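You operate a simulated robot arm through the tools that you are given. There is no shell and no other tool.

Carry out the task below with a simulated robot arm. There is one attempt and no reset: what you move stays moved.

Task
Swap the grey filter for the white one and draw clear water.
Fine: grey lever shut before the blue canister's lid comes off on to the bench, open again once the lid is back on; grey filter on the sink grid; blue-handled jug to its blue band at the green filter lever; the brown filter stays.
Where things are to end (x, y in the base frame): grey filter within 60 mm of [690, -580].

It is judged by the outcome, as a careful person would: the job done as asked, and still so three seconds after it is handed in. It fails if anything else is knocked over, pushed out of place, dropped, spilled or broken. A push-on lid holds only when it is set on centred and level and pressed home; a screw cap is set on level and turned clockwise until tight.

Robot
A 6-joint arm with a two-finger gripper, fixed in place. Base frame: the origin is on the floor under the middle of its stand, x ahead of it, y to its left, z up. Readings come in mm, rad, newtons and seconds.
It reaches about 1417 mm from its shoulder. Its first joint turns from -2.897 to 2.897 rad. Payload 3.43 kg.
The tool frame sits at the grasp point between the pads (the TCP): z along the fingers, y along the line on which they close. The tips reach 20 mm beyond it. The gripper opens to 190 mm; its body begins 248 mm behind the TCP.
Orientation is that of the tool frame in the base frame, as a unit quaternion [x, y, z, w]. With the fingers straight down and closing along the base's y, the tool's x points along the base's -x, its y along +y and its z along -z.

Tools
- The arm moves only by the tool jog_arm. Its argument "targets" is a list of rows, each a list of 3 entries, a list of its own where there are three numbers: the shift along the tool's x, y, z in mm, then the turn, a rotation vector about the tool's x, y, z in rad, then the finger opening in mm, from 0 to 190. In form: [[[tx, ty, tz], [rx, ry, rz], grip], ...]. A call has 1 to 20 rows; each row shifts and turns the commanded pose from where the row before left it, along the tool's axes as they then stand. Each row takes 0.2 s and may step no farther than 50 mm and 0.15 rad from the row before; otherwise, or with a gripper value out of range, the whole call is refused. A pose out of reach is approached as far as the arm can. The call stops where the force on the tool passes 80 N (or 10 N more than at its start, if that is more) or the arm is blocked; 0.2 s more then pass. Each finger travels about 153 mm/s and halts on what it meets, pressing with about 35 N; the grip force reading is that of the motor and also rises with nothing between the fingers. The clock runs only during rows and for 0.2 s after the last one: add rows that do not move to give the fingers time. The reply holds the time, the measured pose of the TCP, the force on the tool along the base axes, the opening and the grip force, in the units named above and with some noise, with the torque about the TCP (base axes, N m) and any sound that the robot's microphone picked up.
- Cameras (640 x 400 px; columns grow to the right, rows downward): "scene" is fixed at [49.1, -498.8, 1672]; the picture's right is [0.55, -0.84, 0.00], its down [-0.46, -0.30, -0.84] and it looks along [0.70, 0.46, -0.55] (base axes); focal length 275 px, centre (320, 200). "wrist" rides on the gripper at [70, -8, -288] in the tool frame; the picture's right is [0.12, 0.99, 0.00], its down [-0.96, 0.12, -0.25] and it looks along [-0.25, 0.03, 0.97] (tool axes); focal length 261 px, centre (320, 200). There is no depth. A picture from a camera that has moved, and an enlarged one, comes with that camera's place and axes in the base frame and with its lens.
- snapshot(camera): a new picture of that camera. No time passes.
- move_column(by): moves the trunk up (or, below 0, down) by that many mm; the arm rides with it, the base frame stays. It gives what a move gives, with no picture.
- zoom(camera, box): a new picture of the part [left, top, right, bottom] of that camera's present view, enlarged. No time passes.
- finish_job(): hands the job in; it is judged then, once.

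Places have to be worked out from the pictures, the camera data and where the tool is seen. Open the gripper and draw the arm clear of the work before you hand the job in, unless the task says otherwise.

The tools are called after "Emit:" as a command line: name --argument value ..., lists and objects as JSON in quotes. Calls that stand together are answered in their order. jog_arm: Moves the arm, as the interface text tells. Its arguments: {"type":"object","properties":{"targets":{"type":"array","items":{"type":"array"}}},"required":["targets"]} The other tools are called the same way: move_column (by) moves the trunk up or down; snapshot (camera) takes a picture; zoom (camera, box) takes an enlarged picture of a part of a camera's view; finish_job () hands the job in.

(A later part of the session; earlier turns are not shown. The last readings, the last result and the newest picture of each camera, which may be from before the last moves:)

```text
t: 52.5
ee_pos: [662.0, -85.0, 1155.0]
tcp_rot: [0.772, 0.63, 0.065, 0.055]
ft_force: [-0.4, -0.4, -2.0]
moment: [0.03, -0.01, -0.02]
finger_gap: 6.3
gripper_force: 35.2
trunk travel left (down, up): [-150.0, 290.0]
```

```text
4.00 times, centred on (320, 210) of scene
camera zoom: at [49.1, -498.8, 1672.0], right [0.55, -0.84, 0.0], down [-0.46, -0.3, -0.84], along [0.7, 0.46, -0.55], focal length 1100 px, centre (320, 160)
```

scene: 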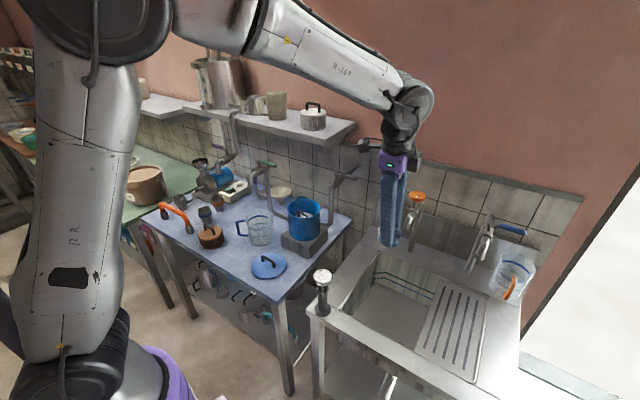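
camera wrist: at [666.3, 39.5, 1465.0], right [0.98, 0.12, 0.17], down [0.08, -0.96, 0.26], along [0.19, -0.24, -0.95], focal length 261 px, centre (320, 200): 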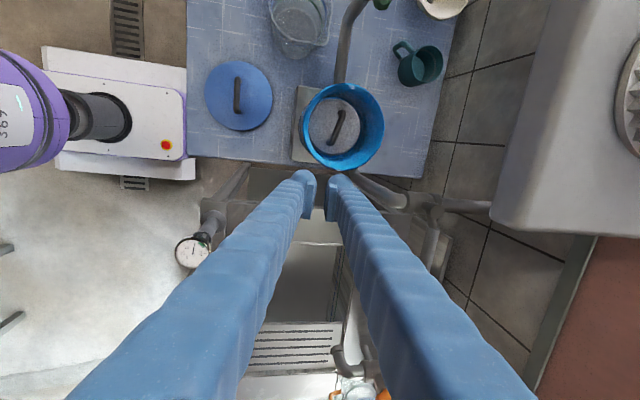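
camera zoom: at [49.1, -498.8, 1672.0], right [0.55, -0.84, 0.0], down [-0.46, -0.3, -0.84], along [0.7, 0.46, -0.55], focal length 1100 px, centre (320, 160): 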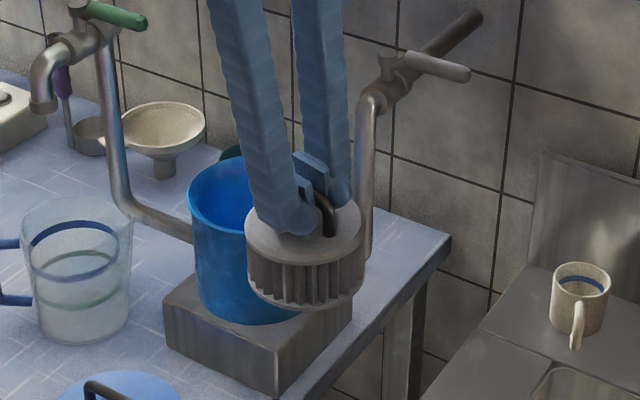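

The grip is holding (gap 6.3). I'll continue smoothly to above the grid target, descending gradually over the sink.

Emit:
jog_arm --targets '[[[-14.5, 3.8, 0.15], [0, 0, 0], 0], [[-29.1, 7.6, 0.3], [0, 0, 0], 0], [[-29.1, 7.6, 0.3], [0, 0, 0], 0], [[-29.1, 7.6, 0.3], [0, 0, 0], 0], [[-29.1, 7.6, 0.3], [0, 0, 0], 0], [[-29.1, 7.6, 0.3], [0, 0, 0], 0], [[-29.1, 7.6, 0.3], [0, 0, 0], 0], [[-29.5, 5.1, 15.1], [0, 0, 0], 0], [[-29.5, 5.1, 15.1], [0, 0, 0], 0], [[-29.5, 5.1, 15.1], [0, 0, 0], 0], [[-29.5, 5.1, 15.1], [0, 0, 0], 0], [[-29.5, 5.1, 15.1], [0, 0, 0], 0], [[-29.5, 5.1, 15.1], [0, 0, 0], 0], [[-29.5, 5.1, 15.1], [0, 0, 0], 0], [[-29.5, 5.1, 15.1], [0, 0, 0], 0], [[-29.5, 5.1, 15.1], [0, 0, 0], 0], [[-14.7, 2.5, 7.5], [0, 0, 0], 0], [[-14.7, 2.5, 7.5], [0, 0, 0], 0]]'

Emit:
snapshot --camera "scene"

Emit:
snapshot --camera "wrist"

```text
t: 56.3
ee_pos: [691.6, -578.8, 1006.0]
tcp_rot: [0.772, 0.63, 0.066, 0.055]
ft_force: [-0.6, 0.0, -2.0]
moment: [0.0, -0.01, 0.01]
finger_gap: 6.3
gripper_force: 34.9
trunk travel left (down, up): [-150.0, 290.0]
```

```text
taken
```

scene: 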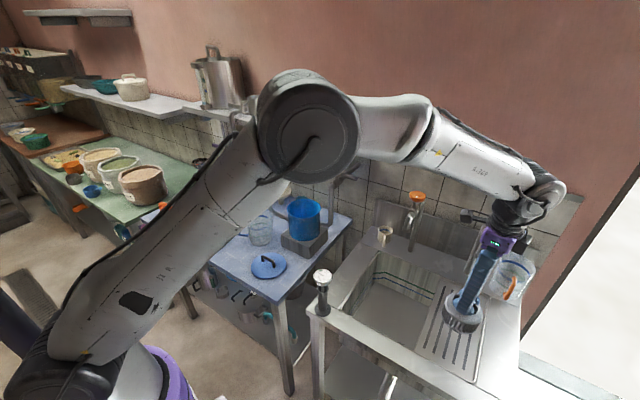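

```text
taken
camera wrist: at [649.5, -508.2, 1291.3], right [0.98, -0.08, 0.17], down [-0.12, -0.97, 0.23], along [0.14, -0.25, -0.96], focal length 261 px, centre (320, 200)
```

wrist: 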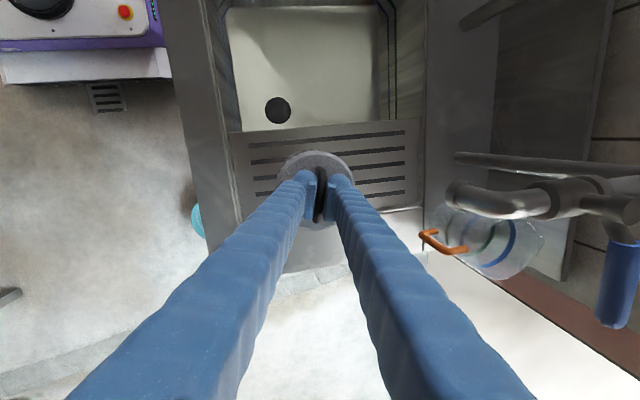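

The filter is over the grid at (691.6, −578.8). I'll lower it, slowing down near contact.

Emit:
jog_arm --targets '[[[-0.65, -3.3, 19.7], [0, 0, 0], 0], [[-0.65, -3.3, 19.7], [0, 0, 0], 0], [[-0.33, -1.65, 9.9], [0, 0, 0], 0]]'

Emit:
zoom --camera "scene" --box '[410, 260, 530, 370]'

```text
t: 57.1
ee_pos: [691.1, -579.2, 955.6]
tcp_rot: [0.772, 0.63, 0.066, 0.055]
ft_force: [0.3, -1.0, -1.7]
moment: [0.03, -0.01, -0.01]
finger_gap: 6.4
gripper_force: 34.9
trunk travel left (down, up): [-150.0, 290.0]
```

```text
3.64 times, centred on (470, 315) of scene
camera zoom: at [49.1, -498.8, 1672.0], right [0.55, -0.84, 0.0], down [-0.46, -0.3, -0.84], along [0.7, 0.46, -0.55], focal length 1000 px, centre (-226, -218)
```

zoom: 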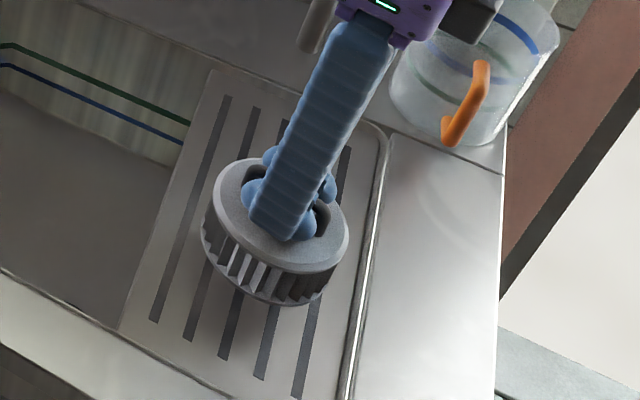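

Emit:
jog_arm --targets '[[[-0.2, -0.8, 5], [0, 0, 0], 0], [[-0.2, -0.8, 5], [0, 0, 0], 0]]'

Emit:
jog_arm --targets '[[[-0.1, -0.5, 3], [0, 0, 0], 0], [[-0.1, -0.5, 3], [0, 0, 0], 0]]'

Emit:
jog_arm --targets '[[[-0.1, -0.5, 3], [0, 0, 0], 0]]'

Emit:
jog_arm --targets '[[[-0.1, -0.5, 3], [0, 0, 0], 0]]'

```text
t: 57.7
ee_pos: [690.5, -579.6, 944.7]
tcp_rot: [0.772, 0.63, 0.066, 0.054]
ft_force: [0.2, 0.2, -0.8]
moment: [0.02, 0.01, -0.01]
finger_gap: 6.4
gripper_force: 35.2
trunk travel left (down, up): [-150.0, 290.0]
```

```text
t: 58.3
ee_pos: [691.5, -580.0, 940.2]
tcp_rot: [0.772, 0.631, 0.065, 0.053]
ft_force: [0.7, -0.4, -1.0]
moment: [0.01, 0.01, 0.03]
finger_gap: 6.4
gripper_force: 34.8
trunk travel left (down, up): [-150.0, 290.0]
```

```text
t: 58.7
ee_pos: [690.5, -579.3, 937.1]
tcp_rot: [0.772, 0.63, 0.067, 0.054]
ft_force: [-0.7, -0.3, -1.7]
moment: [0.01, 0.0, 0.0]
finger_gap: 6.3
gripper_force: 35.4
trunk travel left (down, up): [-150.0, 290.0]
```

```text
t: 59.1
ee_pos: [690.7, -579.2, 934.5]
tcp_rot: [0.772, 0.63, 0.066, 0.055]
ft_force: [0.0, -0.4, -1.6]
moment: [0.0, -0.01, 0.0]
finger_gap: 6.3
gripper_force: 35.0
trunk travel left (down, up): [-150.0, 290.0]
```

Emit:
jog_arm --targets '[[[-0.1, -0.5, 3], [0, 0, 0], 0]]'

Emit:
jog_arm --targets '[[[-0.1, -0.5, 3], [0, 0, 0], 0]]'

Emit:
zoom --camera "scene" --box '[420, 280, 500, 350]'

```text
t: 59.5
ee_pos: [692.4, -579.2, 930.0]
tcp_rot: [0.772, 0.63, 0.065, 0.055]
ft_force: [0.7, 0.0, -2.7]
moment: [-0.06, 0.03, -0.03]
finger_gap: 6.0
gripper_force: 35.0
trunk travel left (down, up): [-150.0, 290.0]
```

```text
t: 59.9
ee_pos: [691.3, -581.6, 926.7]
tcp_rot: [0.772, 0.629, 0.066, 0.054]
ft_force: [-0.3, 0.0, -1.4]
moment: [-0.01, 0.02, 0.01]
finger_gap: 6.5
gripper_force: 34.9
trunk travel left (down, up): [-150.0, 290.0]
```

```text
5.71 times, centred on (460, 315) of scene
camera zoom: at [49.1, -498.8, 1672.0], right [0.55, -0.84, 0.0], down [-0.46, -0.3, -0.84], along [0.7, 0.46, -0.55], focal length 1572 px, centre (-480, -457)
```

zoom: 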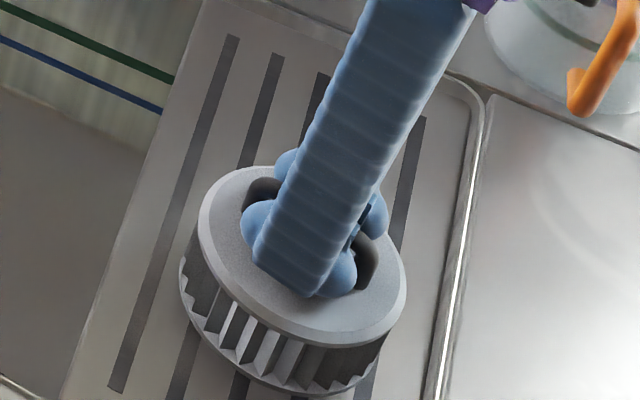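

Emit:
jog_arm --targets '[[[-0.1, -0.5, 3], [0, 0, 0], 0]]'

Emit:
jog_arm --targets '[[[-0.1, -0.5, 3], [0, 0, 0], 0]]'

Emit:
jog_arm --targets '[[[-0.1, -0.5, 3], [0, 0, 0], 0]]'

Emit:
jog_arm --targets '[[[-0.1, -0.5, 3], [0, 0, 0], 0]]'

```text
t: 60.3
ee_pos: [691.8, -580.9, 924.2]
tcp_rot: [0.772, 0.63, 0.065, 0.055]
ft_force: [-0.8, -0.3, -2.0]
moment: [-0.03, 0.0, 0.01]
finger_gap: 6.1
gripper_force: 35.0
trunk travel left (down, up): [-150.0, 290.0]
```

```text
t: 60.7
ee_pos: [690.7, -579.6, 921.9]
tcp_rot: [0.772, 0.63, 0.065, 0.054]
ft_force: [-0.5, -0.5, -0.8]
moment: [0.01, -0.03, 0.0]
finger_gap: 6.2
gripper_force: 34.4
trunk travel left (down, up): [-150.0, 290.0]
```

```text
t: 61.1
ee_pos: [690.7, -579.9, 918.3]
tcp_rot: [0.772, 0.63, 0.065, 0.055]
ft_force: [0.3, -0.5, -0.3]
moment: [0.02, 0.0, -0.01]
finger_gap: 6.2
gripper_force: 35.4
trunk travel left (down, up): [-150.0, 290.0]
```

```text
t: 61.5
ee_pos: [692.6, -580.3, 916.1]
tcp_rot: [0.772, 0.63, 0.066, 0.056]
ft_force: [1.6, -1.7, 15.5]
moment: [0.53, -0.11, -0.12]
finger_gap: 6.1
gripper_force: 35.1
trunk travel left (down, up): [-150.0, 290.0]
```

Contact at TCP z≈917 (15 N). I'll relax 1.5 mm, open slightly and rise straight up.

Emit:
jog_arm --targets '[[[0, 0.25, -1.5], [0, 0, 0], 6], [[0, 0, 0], [0, 0, 0], 14], [[0, 0, 0], [0, 0, 0], 24], [[0, 0, 0], [0, 0, 0], 24]]'

Emit:
jog_arm --targets '[[[0.33, 1.65, -9.9], [0, 0, 0], 24], [[0.65, 3.3, -19.7], [0, 0, 0], 24], [[0.65, 3.3, -19.7], [0, 0, 0], 24], [[1.3, 6.6, -39.4], [0, 0, 0], 24], [[1.3, 6.6, -39.4], [0, 0, 0], 24]]'

Emit:
zoom --camera "scene" --box '[400, 250, 520, 370]'

Emit:
snapshot --camera "wrist"

```text
t: 62.5
ee_pos: [691.1, -578.1, 916.9]
tcp_rot: [0.772, 0.63, 0.066, 0.054]
ft_force: [0.1, -0.2, -0.3]
moment: [-0.01, 0.0, -0.02]
finger_gap: 23.9
gripper_force: 0.0
trunk travel left (down, up): [-150.0, 290.0]
```

```text
t: 63.7
ee_pos: [693.0, -579.3, 1046.4]
tcp_rot: [0.772, 0.63, 0.065, 0.052]
ft_force: [-1.1, -0.3, -0.3]
moment: [0.05, -0.04, -0.02]
finger_gap: 24.1
gripper_force: 0.1
trunk travel left (down, up): [-150.0, 290.0]
```

```text
3.33 times, centred on (460, 310) of scene
camera zoom: at [49.1, -498.8, 1672.0], right [0.55, -0.84, 0.0], down [-0.46, -0.3, -0.84], along [0.7, 0.46, -0.55], focal length 917 px, centre (-147, -167)
```

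zoom: 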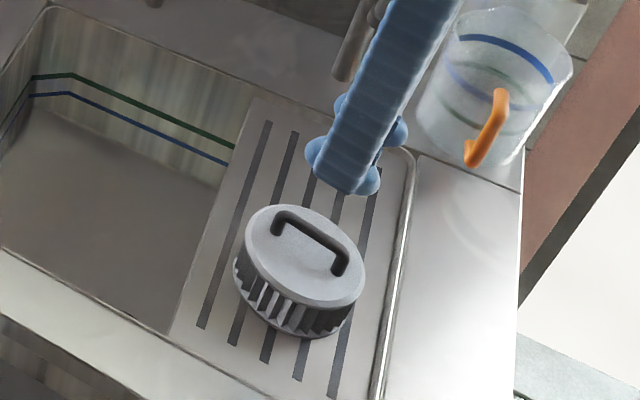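

```text
taken
camera wrist: at [650.0, -509.1, 1331.6], right [0.98, -0.08, 0.17], down [-0.12, -0.97, 0.23], along [0.14, -0.25, -0.96], focal length 261 px, centre (320, 200)
```

wrist: 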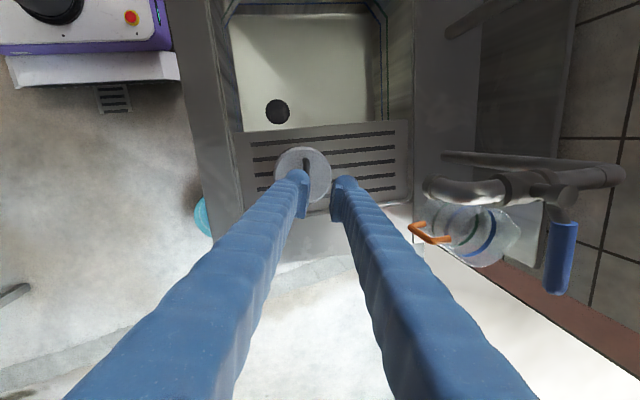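

The grey filter stands on the grid at about (691, −579), on target. I'll raise the trunk back up before going for the white filter on the shelf.

Emit:
move_column --by 200

Emit:
jog_arm --targets '[[[1.4, 7.4, -44.4], [0, 0, 0], 24], [[1.4, 7.4, -44.4], [0, 0, 0], 24], [[1.4, 7.4, -44.4], [0, 0, 0], 24], [[1.4, 7.4, -44.4], [0, 0, 0], 24], [[1.4, 7.4, -44.4], [0, 0, 0], 24], [[45.4, -2.5, 1.1], [0, 0, 0], 24], [[45.4, -2.5, 1.1], [0, 0, 0], 24], [[45.4, -2.5, 1.1], [0, 0, 0], 24], [[45.4, -2.5, 1.1], [0, 0, 0], 24], [[45.4, -2.5, 1.1], [0, 0, 0], 24], [[45.4, -2.5, 1.1], [0, 0, 0], 24], [[45.4, -2.5, 1.1], [0, 0, 0], 24], [[45.4, -2.5, 1.1], [0, 0, 0], 24], [[45.4, -2.5, 1.1], [0, 0, 0], 24], [[45.4, -2.5, 1.1], [0, 0, 0], 24], [[45.4, -2.5, 1.1], [0, 0, 0], 24], [[45.4, -2.5, 1.1], [0, 0, 0], 24], [[45.4, -2.5, 1.1], [0, 0, 0], 24], [[45.4, -2.5, 1.1], [0, 0, 0], 24]]'

Emit:
snapshot --camera "wrist"

Emit:
zoom --camera "wrist" --box '[340, 70, 480, 190]'

Emit:
snapshot --camera "scene"

```text
t: 65.9
ee_pos: [692.8, -580.9, 1245.6]
tcp_rot: [0.772, 0.63, 0.065, 0.054]
ft_force: [-0.3, 0.1, 0.5]
moment: [0.01, 0.01, -0.02]
finger_gap: 23.9
gripper_force: 0.0
trunk travel left (down, up): [-350.0, 90.0]
```

```text
t: 69.9
ee_pos: [787.8, 52.2, 1469.6]
tcp_rot: [0.772, 0.63, 0.065, 0.053]
ft_force: [1.5, 0.5, -0.5]
moment: [-0.12, 0.02, -0.02]
finger_gap: 23.8
gripper_force: 0.2
trunk travel left (down, up): [-350.0, 90.0]
```

```text
taken
camera wrist: at [745.8, 123.3, 1754.4], right [0.98, -0.08, 0.17], down [-0.12, -0.97, 0.23], along [0.14, -0.25, -0.96], focal length 261 px, centre (320, 200)
```

wrist: 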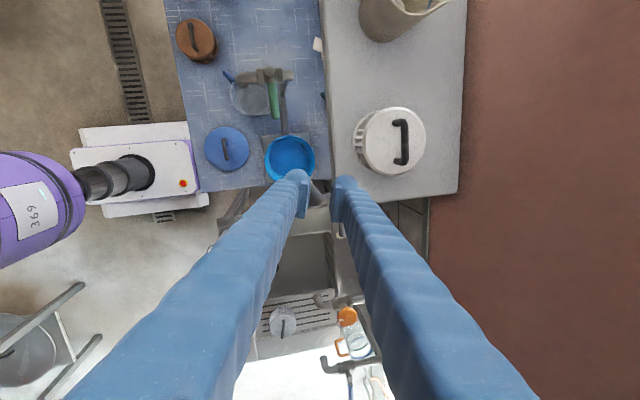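

```text
3.33 times, centred on (410, 130) of wrist
camera zoom: at [745.8, 123.3, 1754.4], right [0.98, -0.08, 0.17], down [-0.12, -0.97, 0.23], along [0.14, -0.25, -0.96], focal length 869 px, centre (20, 433)
```

zoom: 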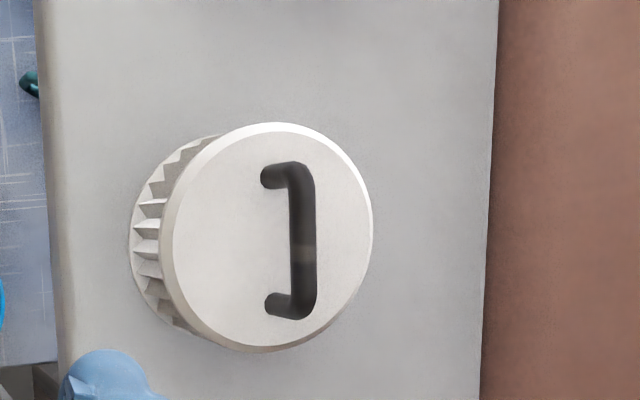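

```text
taken
```

scene: 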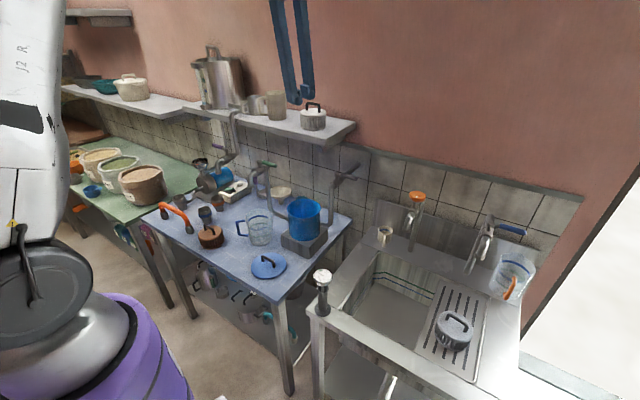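

The white filter's bar is along y at about (925, 102, 1404). I'll square the yaw back up and move above it.

Emit:
jog_arm --targets '[[[0, 0, 0], [0, 0, -0.1025], 28], [[0, 0, 0], [0, 0, -0.1025], 28], [[16.7, 45, 7.9], [0, 0, 0], 28], [[16.7, 45, 7.9], [0, 0, 0], 28], [[16.7, 45, 7.9], [0, 0, 0], 28]]'

Emit:
zoom --camera "wrist" --box '[240, 90, 400, 230]'

Emit:
zoom --camera "scene" --box '[280, 60, 360, 140]'

```text
t: 71.1
ee_pos: [930.8, 100.6, 1464.9]
tcp_rot: [0.704, 0.706, 0.058, 0.058]
ft_force: [2.0, -0.2, -0.5]
moment: [-0.03, 0.29, 0.0]
finger_gap: 27.8
gripper_force: 0.1
trunk travel left (down, up): [-350.0, 90.0]
```

```text
2.86 times, centred on (320, 160) of wrist
camera zoom: at [876.6, 171.7, 1748.5], right [0.98, 0.12, 0.16], down [0.08, -0.96, 0.27], along [0.19, -0.25, -0.95], focal length 745 px, centre (320, 314)
```

zoom: 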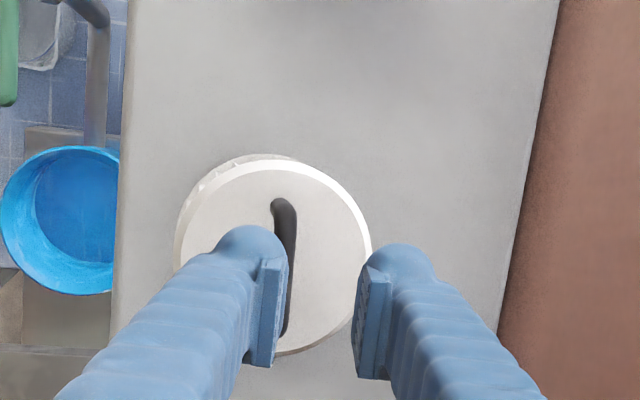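

```text
5.00 times, centred on (320, 100) of scene
camera zoom: at [49.1, -498.8, 1672.0], right [0.55, -0.84, 0.0], down [-0.46, -0.3, -0.84], along [0.7, 0.46, -0.55], focal length 1375 px, centre (320, 700)
```

zoom: 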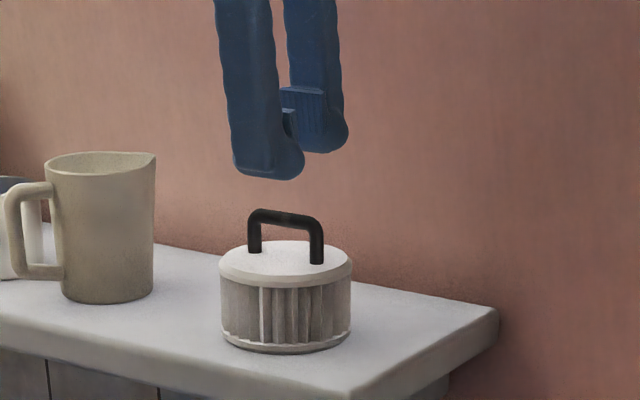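

Emit:
jog_arm --targets '[[[0.4, -4.8, 19.3], [0, 0, 0], 28], [[0.4, -4.8, 19.3], [0, 0, 0], 28]]'

Emit:
zoom --camera "wrist" --box '[240, 90, 400, 230]'

Emit:
zoom --camera "scene" --box '[290, 80, 340, 130]'

```text
t: 71.7
ee_pos: [920.3, 101.3, 1432.2]
tcp_rot: [0.703, 0.706, 0.06, 0.061]
ft_force: [-0.4, 0.1, 0.4]
moment: [-0.04, -0.19, -0.01]
finger_gap: 28.0
gripper_force: 0.1
trunk travel left (down, up): [-350.0, 90.0]
```

```text
2.86 times, centred on (320, 160) of wrist
camera zoom: at [863.0, 172.5, 1715.9], right [0.98, 0.12, 0.17], down [0.07, -0.96, 0.27], along [0.2, -0.25, -0.95], focal length 745 px, centre (320, 314)
```

zoom: 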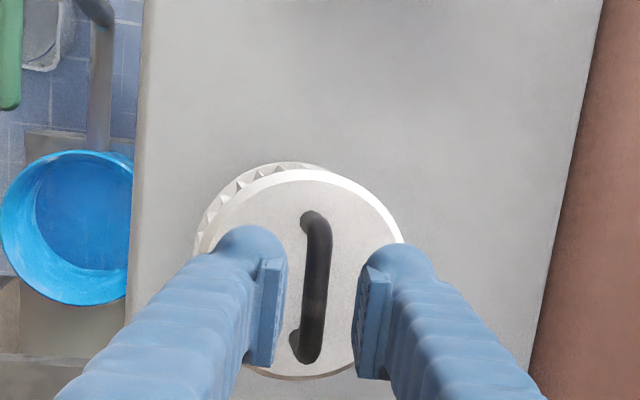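

```text
8.00 times, centred on (315, 105) of scene
camera zoom: at [49.1, -498.8, 1672.0], right [0.55, -0.84, 0.0], down [-0.46, -0.3, -0.84], along [0.7, 0.46, -0.55], focal length 2200 px, centre (360, 960)
```

zoom: 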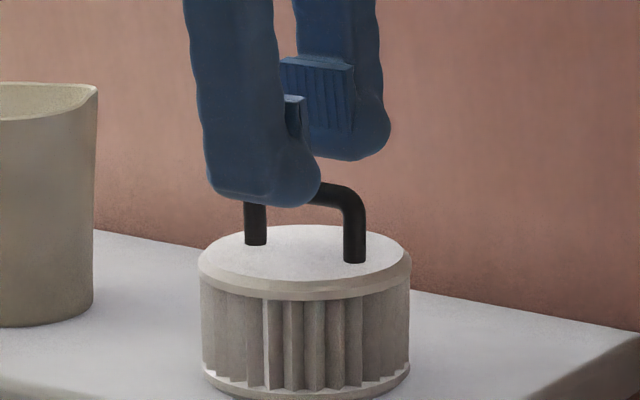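

The bar is centred between the pads at x≈923.5. I'll lower the remaining 25 mm in stages, watching the force.

Emit:
jog_arm --targets '[[[0, -1.2, 10], [0, 0, 0], 28], [[0, -0.9, 7], [0, 0, 0], 28]]'

Emit:
jog_arm --targets '[[[0, -0.4, 4], [0, 0, 0], 28]]'

Emit:
jog_arm --targets '[[[0, -0.4, 4], [0, 0, 0], 28]]'

Emit:
zoom --camera "scene" --box '[290, 80, 340, 130]'

Emit:
zoom --camera "wrist" --box '[240, 90, 400, 230]'

```text
t: 72.3
ee_pos: [922.0, 101.9, 1413.9]
tcp_rot: [0.704, 0.706, 0.059, 0.061]
ft_force: [0.5, -0.7, 0.0]
moment: [-0.01, 0.03, -0.01]
finger_gap: 27.9
gripper_force: 0.0
trunk travel left (down, up): [-350.0, 90.0]
```

```text
t: 72.7
ee_pos: [921.0, 100.0, 1410.1]
tcp_rot: [0.703, 0.706, 0.059, 0.061]
ft_force: [-0.1, 0.0, 0.2]
moment: [-0.04, 0.01, 0.0]
finger_gap: 27.6
gripper_force: 0.1
trunk travel left (down, up): [-350.0, 90.0]
```

```text
t: 73.1
ee_pos: [921.4, 101.6, 1405.0]
tcp_rot: [0.703, 0.706, 0.059, 0.061]
ft_force: [-0.2, -0.1, -0.6]
moment: [-0.04, -0.03, 0.01]
finger_gap: 27.8
gripper_force: 0.0
trunk travel left (down, up): [-350.0, 90.0]
```

```text
8.00 times, centred on (315, 105) of scene
camera zoom: at [49.1, -498.8, 1672.0], right [0.55, -0.84, 0.0], down [-0.46, -0.3, -0.84], along [0.7, 0.46, -0.55], focal length 2200 px, centre (360, 960)
```

zoom: 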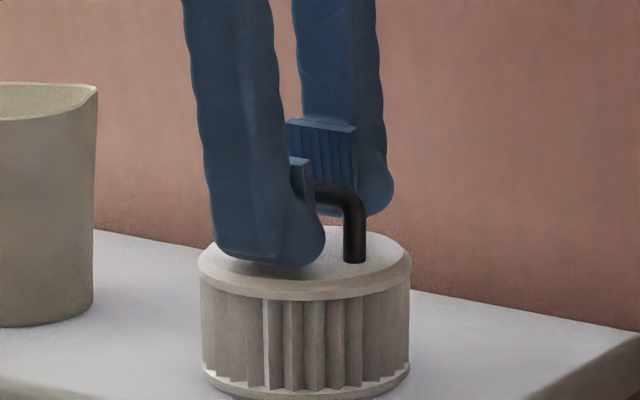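

```text
2.86 times, centred on (320, 160) of wrist
camera zoom: at [865.1, 171.2, 1688.9], right [0.98, 0.12, 0.17], down [0.08, -0.96, 0.27], along [0.19, -0.25, -0.95], focal length 745 px, centre (320, 314)
```

zoom: 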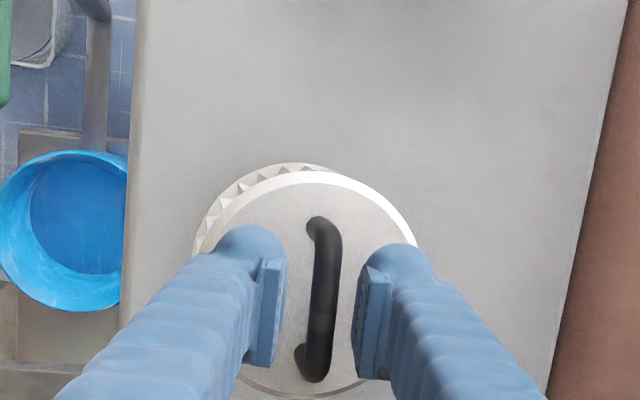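

Emit:
jog_arm --targets '[[[0, -0.2, 2], [0, 0, 0], 28]]'

Emit:
jog_arm --targets '[[[0, 0, 0], [0, 0, 0], 14], [[0, 0, 0], [0, 0, 0], 0], [[0, 0, 0], [0, 0, 0], 0]]'

Emit:
jog_arm --targets '[[[0, 0.9, -4.9], [0, 0, 0], 0], [[0, 0.9, -4.9], [0, 0, 0], 0], [[0, 0, 0], [0, 0, 0], 0], [[0, 0, 0], [0, 0, 0], 0]]'

Emit:
zoom --camera "scene" --box '[290, 80, 340, 130]'

Emit:
zoom --camera "wrist" --box '[240, 90, 400, 230]'

```text
t: 73.5
ee_pos: [921.4, 100.8, 1404.9]
tcp_rot: [0.704, 0.706, 0.058, 0.06]
ft_force: [-0.1, 0.0, 0.1]
moment: [0.0, 0.02, 0.03]
finger_gap: 27.7
gripper_force: 0.0
trunk travel left (down, up): [-350.0, 90.0]
```

```text
t: 74.3
ee_pos: [922.3, 99.8, 1403.7]
tcp_rot: [0.703, 0.706, 0.06, 0.061]
ft_force: [-0.2, 0.2, 0.3]
moment: [-0.04, 0.0, -0.02]
finger_gap: 6.0
gripper_force: 35.1
trunk travel left (down, up): [-350.0, 90.0]
```

```text
t: 75.3
ee_pos: [921.3, 101.0, 1414.4]
tcp_rot: [0.703, 0.706, 0.058, 0.06]
ft_force: [0.4, -0.3, -1.6]
moment: [-0.02, -0.02, 0.04]
finger_gap: 6.0
gripper_force: 34.6
trunk travel left (down, up): [-350.0, 90.0]
```

```text
8.00 times, centred on (315, 105) of scene
camera zoom: at [49.1, -498.8, 1672.0], right [0.55, -0.84, 0.0], down [-0.46, -0.3, -0.84], along [0.7, 0.46, -0.55], focal length 2200 px, centre (360, 960)
```

zoom: 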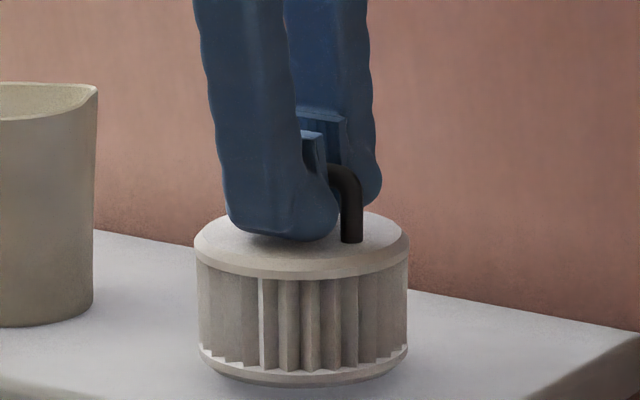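

```text
2.86 times, centred on (320, 160) of wrist
camera zoom: at [865.3, 171.1, 1696.3], right [0.98, 0.12, 0.17], down [0.08, -0.96, 0.27], along [0.19, -0.25, -0.95], focal length 745 px, centre (320, 314)
```

zoom: 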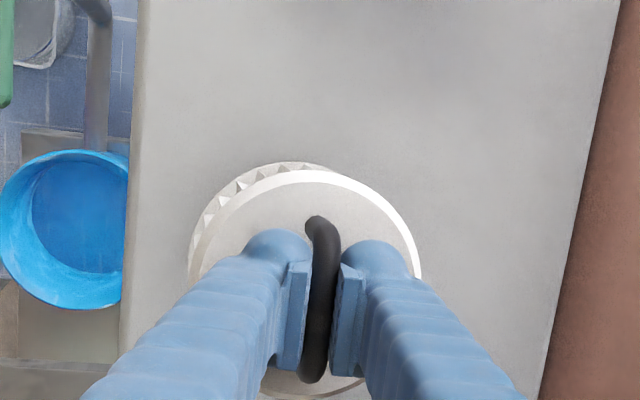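

The white filter is held (gap 6.0, steady) and hangs level. I'll lift a bit more and draw it out past the shelf's front edge with gentle steps.

Emit:
jog_arm --targets '[[[0, 1.7, -9.9], [0, 0, 0], 0], [[0, 2.6, -14.8], [0, 0, 0], 0], [[-2.2, -12.3, -2.1], [0, 0, 0], 0], [[-4.4, -24.6, -4.3], [0, 0, 0], 0], [[-4.4, -24.6, -4.3], [0, 0, 0], 0], [[-4.4, -24.6, -4.3], [0, 0, 0], 0], [[-4.4, -24.6, -4.3], [0, 0, 0], 0], [[-4.4, -24.6, -4.3], [0, 0, 0], 0], [[-4.4, -24.6, -4.3], [0, 0, 0], 0], [[-4.4, -24.6, -4.3], [0, 0, 0], 0], [[-4.4, -24.6, -4.3], [0, 0, 0], 0], [[-4.4, -24.6, -4.3], [0, 0, 0], 0], [[-2.2, -12.3, -2.1], [0, 0, 0], 0]]'

Emit:
zoom --camera "scene" --box '[220, 60, 360, 240]'

```text
t: 78.1
ee_pos: [672.3, 55.0, 1440.2]
tcp_rot: [0.704, 0.705, 0.06, 0.06]
ft_force: [0.2, 0.1, -1.5]
moment: [0.0, -0.04, 0.0]
finger_gap: 6.0
gripper_force: 35.1
trunk travel left (down, up): [-350.0, 90.0]
```

```text
2.22 times, centred on (290, 150) of scene
camera zoom: at [49.1, -498.8, 1672.0], right [0.55, -0.84, 0.0], down [-0.46, -0.3, -0.84], along [0.7, 0.46, -0.55], focal length 611 px, centre (387, 311)
```

zoom: 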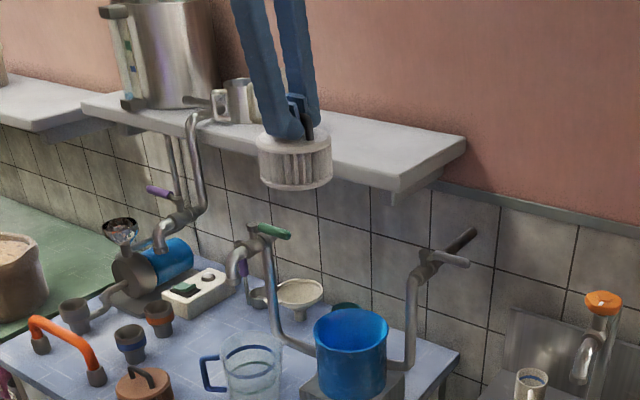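

The white filter is clear of the shelf at (672, 55, 1440). Lowering the trunk 200 mm to get the same working range as before.

Emit:
move_column --by -200

Emit:
jog_arm --targets '[[[0, -1.7, 9.9], [0, 0, 0], 0], [[0, -4.3, 24.6], [0, 0, 0], 0], [[0, -4.3, 24.6], [0, 0, 0], 0], [[0, -3.4, 19.7], [0, 0, 0], 0], [[0, -1.7, 9.9], [0, 0, 0], 0]]'

Emit:
snapshot --camera "wrist"

Emit:
zoom --camera "scene" --box '[250, 140, 350, 250]'

```text
t: 80.3
ee_pos: [671.9, 55.7, 1239.8]
tcp_rot: [0.703, 0.706, 0.06, 0.061]
ft_force: [0.9, -0.5, -1.9]
moment: [0.02, 0.0, 0.03]
finger_gap: 5.9
gripper_force: 35.2
trunk travel left (down, up): [-150.0, 290.0]
```

```text
t: 81.5
ee_pos: [673.1, 54.4, 1150.1]
tcp_rot: [0.703, 0.706, 0.059, 0.061]
ft_force: [0.0, -0.4, -1.4]
moment: [-0.01, 0.0, -0.01]
finger_gap: 5.9
gripper_force: 35.2
trunk travel left (down, up): [-150.0, 290.0]
```

```text
taken
camera wrist: at [616.3, 125.7, 1432.0], right [0.98, 0.12, 0.17], down [0.08, -0.96, 0.27], along [0.19, -0.25, -0.95], focal length 261 px, centre (320, 200)
```

wrist: 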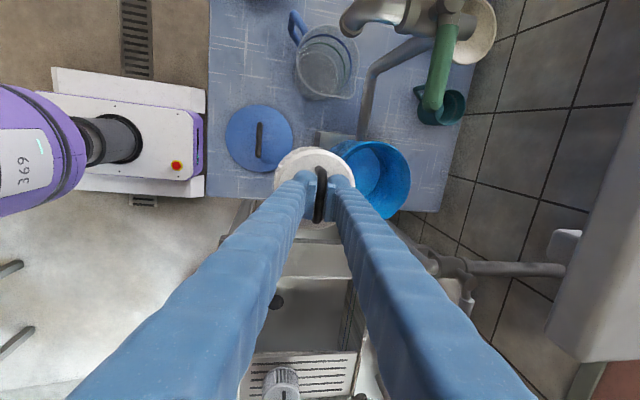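

```text
3.64 times, centred on (300, 195) of scene
camera zoom: at [49.1, -498.8, 1672.0], right [0.55, -0.84, 0.0], down [-0.46, -0.3, -0.84], along [0.7, 0.46, -0.55], focal length 1000 px, centre (393, 218)
```

zoom: 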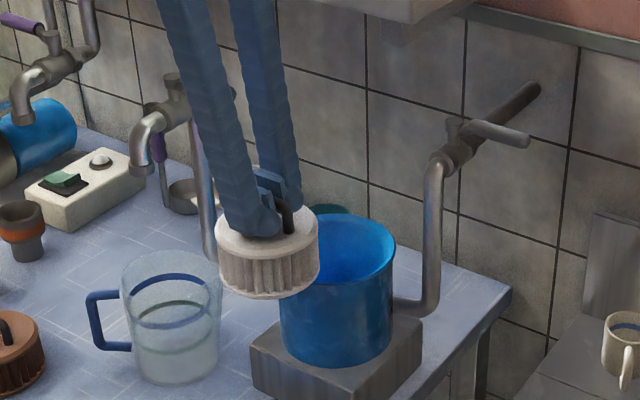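

Still held, level. I'll move in over the canister centre at (781.5, 57).

Emit:
jog_arm --targets '[[[0.2, 10.7, 1.9], [0, 0, 0], 0], [[0.4, 21.4, 3.7], [0, 0, 0], 0], [[0.4, 21.4, 3.7], [0, 0, 0], 0], [[0.4, 21.4, 3.7], [0, 0, 0], 0], [[0.4, 21.4, 3.7], [0, 0, 0], 0], [[0.3, 10.5, 1.9], [0, 0, 0], 0], [[0, 0, 0], [0, 0, 0], 0]]'

Emit:
zoom --camera "wrist" --box '[230, 100, 410, 250]'

Emit:
zoom --camera "scene" --box '[270, 150, 350, 240]'

```text
t: 83.1
ee_pos: [779.8, 59.0, 1149.3]
tcp_rot: [0.703, 0.706, 0.059, 0.061]
ft_force: [0.1, -0.6, -2.1]
moment: [0.02, -0.04, 0.01]
finger_gap: 6.0
gripper_force: 34.8
trunk travel left (down, up): [-150.0, 290.0]
```

```text
2.67 times, centred on (320, 175) of wrist
camera zoom: at [724.4, 129.2, 1432.3], right [0.98, 0.12, 0.17], down [0.08, -0.96, 0.27], along [0.19, -0.25, -0.95], focal length 695 px, centre (320, 267)
```

zoom: 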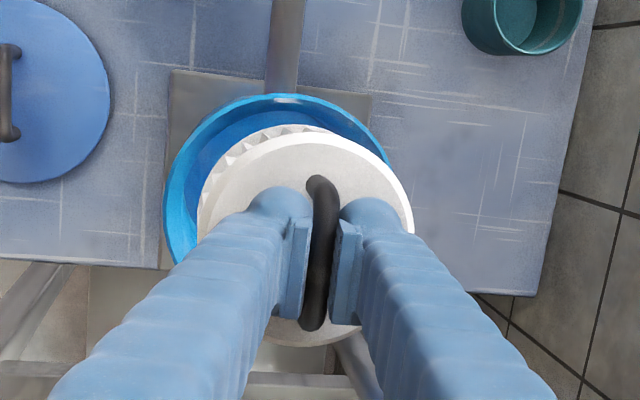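

```text
4.44 times, centred on (310, 195) of scene
camera zoom: at [49.1, -498.8, 1672.0], right [0.55, -0.84, 0.0], down [-0.46, -0.3, -0.84], along [0.7, 0.46, -0.55], focal length 1222 px, centre (364, 222)
```

zoom: 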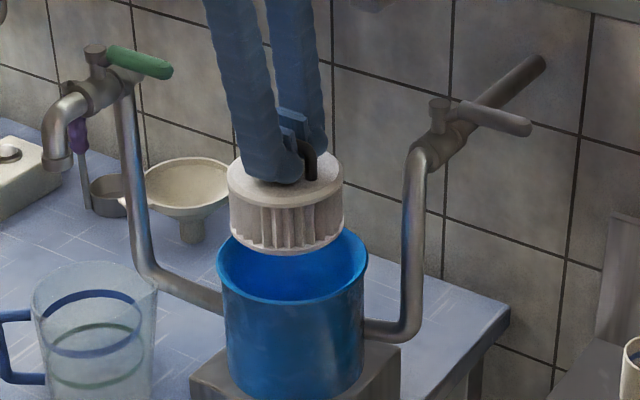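

The filter is within about 3 mm of centre. I'll trim slightly and lower it into the canister, watching for any side force.

Emit:
jog_arm --targets '[[[-2.2, -1.9, 20], [0, 0, 0], 0], [[0, -3.4, 19.7], [0, 0, 0], 0], [[0, -2.6, 14.8], [0, 0, 0], 0]]'

Emit:
zoom --camera "scene" --box '[280, 170, 340, 230]'

Emit:
zoom --camera "wrist" --box '[230, 100, 410, 250]'

```text
t: 83.9
ee_pos: [783.4, 55.2, 1094.2]
tcp_rot: [0.703, 0.706, 0.059, 0.06]
ft_force: [0.2, 0.1, -0.9]
moment: [0.03, 0.0, -0.03]
finger_gap: 6.0
gripper_force: 34.7
trunk travel left (down, up): [-150.0, 290.0]
```

```text
6.67 times, centred on (310, 200) of scene
camera zoom: at [49.1, -498.8, 1672.0], right [0.55, -0.84, 0.0], down [-0.46, -0.3, -0.84], along [0.7, 0.46, -0.55], focal length 1834 px, centre (387, 200)
```

zoom: 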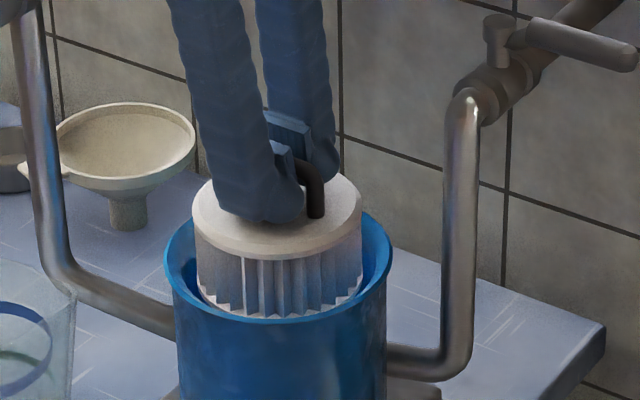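

```text
2.67 times, centred on (320, 175) of wrist
camera zoom: at [726.5, 126.1, 1376.7], right [0.98, 0.12, 0.17], down [0.08, -0.96, 0.27], along [0.19, -0.25, -0.95], focal length 695 px, centre (320, 267)
```

zoom: 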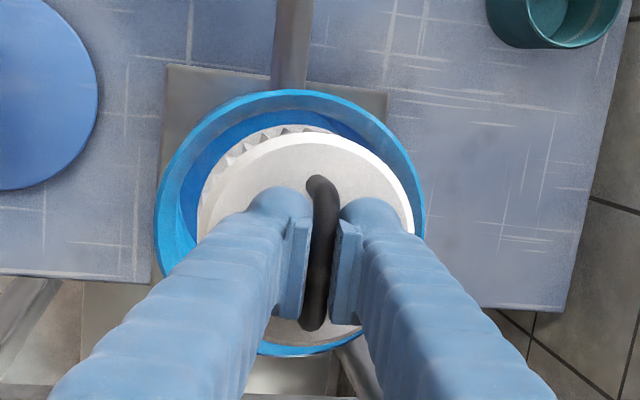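

Emit:
jog_arm --targets '[[[0, -2.6, 14.8], [0, 0, 0], 0], [[0, -2.6, 14.8], [0, 0, 0], 0], [[0, -2.6, 14.8], [0, 0, 0], 0]]'

Emit:
zoom --camera "scene" --box '[280, 170, 340, 230]'

Emit:
zoom --camera "wrist" --box '[230, 100, 410, 250]'

```text
t: 84.7
ee_pos: [782.7, 55.5, 1049.5]
tcp_rot: [0.703, 0.706, 0.059, 0.06]
ft_force: [0.4, -0.1, -1.8]
moment: [0.01, 0.01, -0.04]
finger_gap: 6.0
gripper_force: 34.8
trunk travel left (down, up): [-150.0, 290.0]
```

```text
6.67 times, centred on (310, 200) of scene
camera zoom: at [49.1, -498.8, 1672.0], right [0.55, -0.84, 0.0], down [-0.46, -0.3, -0.84], along [0.7, 0.46, -0.55], focal length 1834 px, centre (387, 200)
```

zoom: 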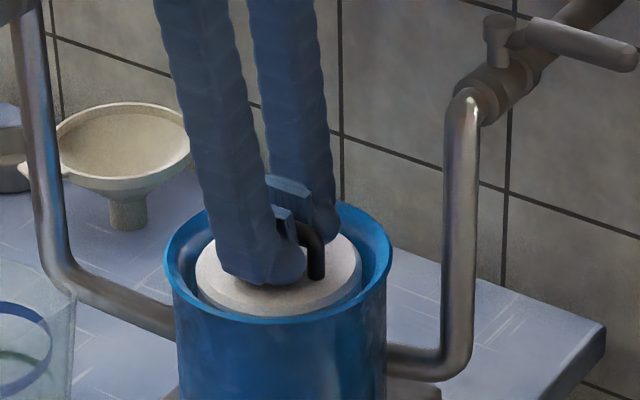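

```text
2.67 times, centred on (320, 175) of wrist
camera zoom: at [726.1, 126.4, 1332.1], right [0.98, 0.12, 0.17], down [0.08, -0.96, 0.27], along [0.19, -0.25, -0.95], focal length 695 px, centre (320, 267)
```

zoom: 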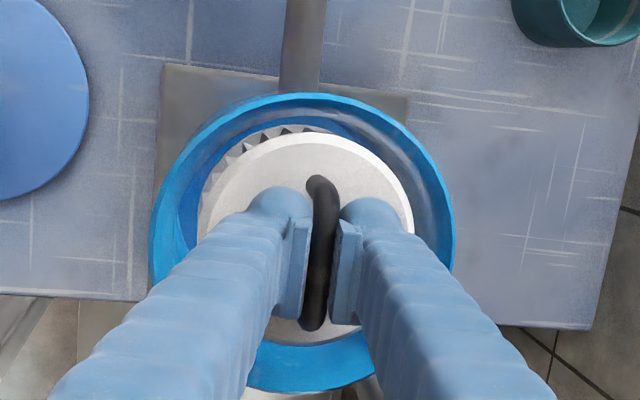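

Nicely centred, with equal gaps each side. I'll continue down, slower near the seat.

Emit:
jog_arm --targets '[[[0, -2.6, 14.8], [0, 0, 0], 0], [[0, -1.7, 9.9], [0, 0, 0], 0]]'

Emit:
jog_arm --targets '[[[0, -0.7, 4], [0, 0, 0], 0]]'

Emit:
jog_arm --targets '[[[0, -0.5, 3], [0, 0, 0], 0]]'

Emit:
jog_arm --targets '[[[0, -0.5, 3], [0, 0, 0], 0]]'

Emit:
jog_arm --targets '[[[0, -0.5, 3], [0, 0, 0], 0]]'

```text
t: 85.3
ee_pos: [784.0, 54.8, 1024.8]
tcp_rot: [0.704, 0.706, 0.059, 0.061]
ft_force: [0.2, 0.4, -3.2]
moment: [-0.04, -0.01, 0.0]
finger_gap: 6.1
gripper_force: 34.5
trunk travel left (down, up): [-150.0, 290.0]
```

```text
t: 85.7
ee_pos: [784.1, 54.4, 1020.5]
tcp_rot: [0.704, 0.706, 0.059, 0.06]
ft_force: [0.4, 0.5, -1.9]
moment: [0.0, -0.02, -0.05]
finger_gap: 6.2
gripper_force: 35.0
trunk travel left (down, up): [-150.0, 290.0]
```

```text
t: 86.1
ee_pos: [783.6, 55.3, 1018.2]
tcp_rot: [0.704, 0.706, 0.06, 0.06]
ft_force: [-0.4, -1.0, -0.8]
moment: [-0.02, 0.01, 0.01]
finger_gap: 6.0
gripper_force: 34.6
trunk travel left (down, up): [-150.0, 290.0]
```

```text
t: 86.5
ee_pos: [782.7, 55.0, 1014.0]
tcp_rot: [0.704, 0.705, 0.059, 0.061]
ft_force: [-0.2, -0.2, -1.5]
moment: [0.01, -0.01, 0.02]
finger_gap: 5.9
gripper_force: 35.1
trunk travel left (down, up): [-150.0, 290.0]
```

```text
t: 86.9
ee_pos: [781.4, 56.2, 1012.1]
tcp_rot: [0.704, 0.705, 0.06, 0.06]
ft_force: [-0.4, -0.6, -1.1]
moment: [-0.02, 0.04, 0.01]
finger_gap: 6.1
gripper_force: 34.8
trunk travel left (down, up): [-150.0, 290.0]
```

Emit:
jog_arm --targets '[[[0, -0.5, 2.5], [0, 0, 0], 0]]'

Emit:
jog_arm --targets '[[[0, -0.4, 2], [0, 0, 0], 0]]'

Emit:
jog_arm --targets '[[[0, -0.4, 2], [0, 0, 0], 0]]'

Emit:
jog_arm --targets '[[[0, -0.4, 2], [0, 0, 0], 0]]'

```text
t: 87.3
ee_pos: [783.5, 55.2, 1008.6]
tcp_rot: [0.703, 0.706, 0.059, 0.061]
ft_force: [0.6, 0.2, -1.2]
moment: [0.0, 0.02, -0.02]
finger_gap: 6.2
gripper_force: 35.3
trunk travel left (down, up): [-150.0, 290.0]
```

```text
t: 87.7
ee_pos: [782.2, 55.3, 1005.9]
tcp_rot: [0.703, 0.706, 0.059, 0.061]
ft_force: [-0.5, -0.2, -2.1]
moment: [0.01, 0.0, 0.01]
finger_gap: 6.1
gripper_force: 35.0
trunk travel left (down, up): [-150.0, 290.0]
```

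```text
t: 88.1
ee_pos: [781.2, 55.2, 1004.6]
tcp_rot: [0.703, 0.706, 0.06, 0.061]
ft_force: [-0.4, -0.2, -1.4]
moment: [0.01, 0.04, 0.02]
finger_gap: 6.3
gripper_force: 35.1
trunk travel left (down, up): [-150.0, 290.0]
```

```text
t: 88.5
ee_pos: [782.2, 54.8, 1003.6]
tcp_rot: [0.704, 0.705, 0.06, 0.061]
ft_force: [-0.7, -1.4, 6.3]
moment: [-0.33, -0.05, -0.1]
finger_gap: 5.7
gripper_force: 35.2
trunk travel left (down, up): [-150.0, 290.0]
```

Emit:
jog_arm --targets '[[[0, -0.3, 1.5], [0, 0, 0], 0]]'

Emit:
zoom --camera "scene" --box '[280, 180, 330, 225]'

Emit:
zoom --camera "wrist" --box '[230, 100, 410, 250]'

```text
t: 88.9
ee_pos: [781.0, 56.1, 1004.1]
tcp_rot: [0.703, 0.706, 0.061, 0.062]
ft_force: [-1.1, -3.4, 20.6]
moment: [-0.51, -0.01, -0.07]
finger_gap: 6.0
gripper_force: 34.8
trunk travel left (down, up): [-150.0, 290.0]
```

```text
8.89 times, centred on (305, 202) of scene
camera zoom: at [49.1, -498.8, 1672.0], right [0.55, -0.84, 0.0], down [-0.46, -0.3, -0.84], along [0.7, 0.46, -0.55], focal length 2445 px, centre (453, 178)
```

zoom: 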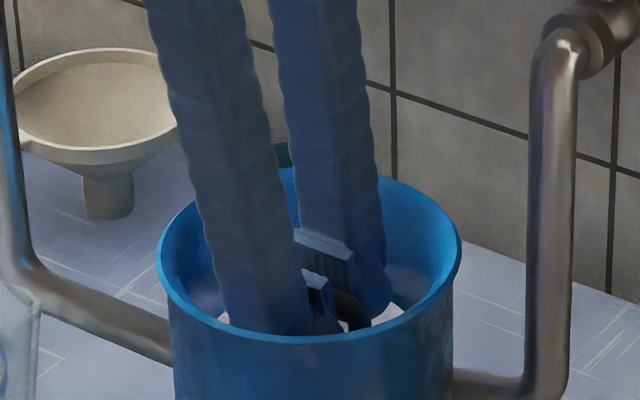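

```text
2.67 times, centred on (320, 175) of wrist
camera zoom: at [724.1, 126.3, 1286.1], right [0.98, 0.12, 0.17], down [0.07, -0.96, 0.27], along [0.2, -0.25, -0.95], focal length 695 px, centre (320, 267)
```

zoom: 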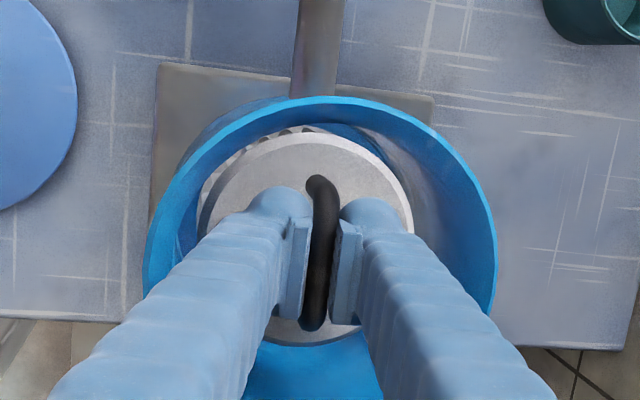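

The white filter is seated (20 N reaction). I'll release in small stages, rising slightly as the fingers open.

Emit:
jog_arm --targets '[[[0, 0.3, -1.5], [0, 0, 0], 6], [[0, 0, 0], [0, 0, 0], 14], [[0, 0.5, -3], [0, 0, 0], 16], [[0, 0.5, -3], [0, 0, 0], 24], [[0, 0, 0], [0, 0, 0], 24]]'

Emit:
jog_arm --targets '[[[0, 1.7, -9.9], [0, 0, 0], 24], [[0, 3.4, -19.7], [0, 0, 0], 24], [[0, 4.3, -24.6], [0, 0, 0], 24], [[0, 6.8, -39.4], [0, 0, 0], 24], [[0, 6.8, -39.4], [0, 0, 0], 24]]'

Emit:
zoom --camera "scene" --box '[280, 180, 330, 225]'

Emit:
zoom --camera "wrist" --box '[230, 100, 410, 250]'

```text
t: 90.1
ee_pos: [781.3, 56.4, 1008.4]
tcp_rot: [0.703, 0.706, 0.059, 0.06]
ft_force: [-0.3, -0.4, 0.0]
moment: [0.0, -0.04, 0.02]
finger_gap: 24.1
gripper_force: 0.0
trunk travel left (down, up): [-150.0, 290.0]
```

```text
t: 91.3
ee_pos: [782.1, 56.7, 1144.2]
tcp_rot: [0.703, 0.706, 0.059, 0.06]
ft_force: [-0.3, 0.9, -0.6]
moment: [-0.02, -0.04, -0.01]
finger_gap: 23.8
gripper_force: 0.1
trunk travel left (down, up): [-150.0, 290.0]
```

```text
8.89 times, centred on (305, 202) of scene
camera zoom: at [49.1, -498.8, 1672.0], right [0.55, -0.84, 0.0], down [-0.46, -0.3, -0.84], along [0.7, 0.46, -0.55], focal length 2445 px, centre (453, 178)
```

zoom: 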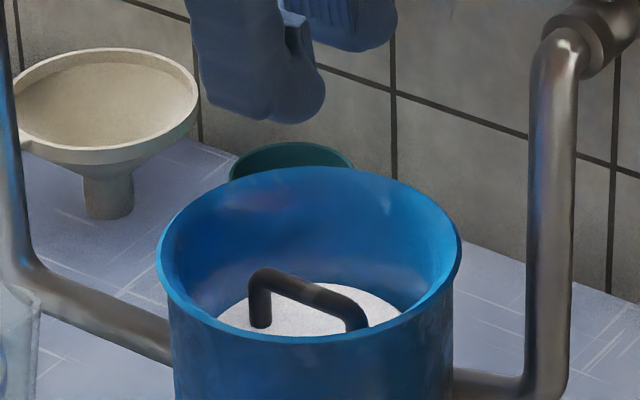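

```text
2.67 times, centred on (320, 175) of wrist
camera zoom: at [725.5, 127.3, 1426.7], right [0.98, 0.12, 0.17], down [0.08, -0.96, 0.27], along [0.19, -0.25, -0.95], focal length 695 px, centre (320, 267)
```

zoom: 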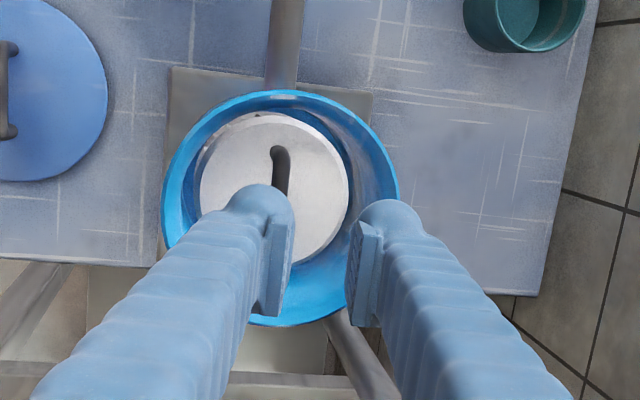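

The white filter is in the canister, upright and central. Next the lid: I'll move back over it at about (590, 100).

Emit:
jog_arm --targets '[[[10.8, -47.3, -8.2], [0, 0, 0], 28], [[10.8, -47.3, -8.2], [0, 0, 0], 28], [[10.8, -47.3, -8.2], [0, 0, 0], 28], [[10.8, -47.3, -8.2], [0, 0, 0], 28], [[0, -7.9, 45.3], [0, 0, 0], 28], [[0, -7.9, 45.3], [0, 0, 0], 28], [[0, -7.9, 45.3], [0, 0, 0], 28], [[0, -7.9, 45.3], [0, 0, 0], 28]]'

Emit:
zoom --camera "wrist" --box '[230, 100, 410, 250]'

Emit:
zoom --camera "scene" --box '[230, 200, 320, 290]'

```text
t: 93.1
ee_pos: [589.6, 100.0, 958.1]
tcp_rot: [0.703, 0.706, 0.059, 0.06]
ft_force: [0.3, -0.1, 0.7]
moment: [0.01, 0.01, 0.01]
finger_gap: 28.0
gripper_force: 0.1
trunk travel left (down, up): [-150.0, 290.0]
```

```text
2.67 times, centred on (320, 175) of wrist
camera zoom: at [533.0, 169.7, 1241.8], right [0.98, 0.12, 0.17], down [0.08, -0.96, 0.26], along [0.19, -0.25, -0.95], focal length 695 px, centre (320, 267)
```

zoom: 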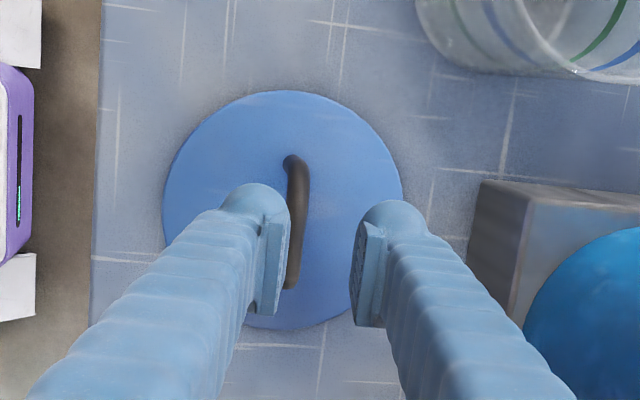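

```text
4.44 times, centred on (275, 245) of scene
camera zoom: at [49.1, -498.8, 1672.0], right [0.55, -0.84, 0.0], down [-0.46, -0.3, -0.84], along [0.7, 0.46, -0.55], focal length 1222 px, centre (520, 0)
```

zoom: 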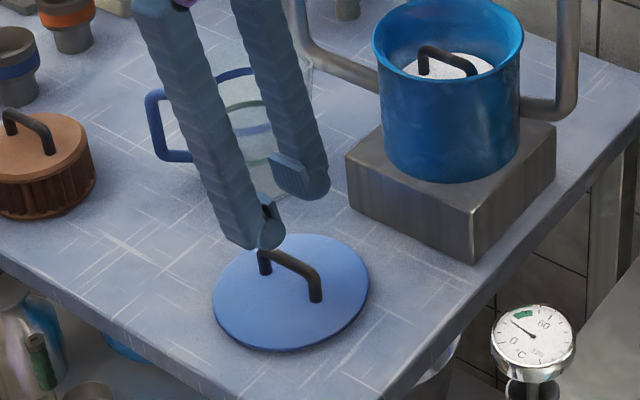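

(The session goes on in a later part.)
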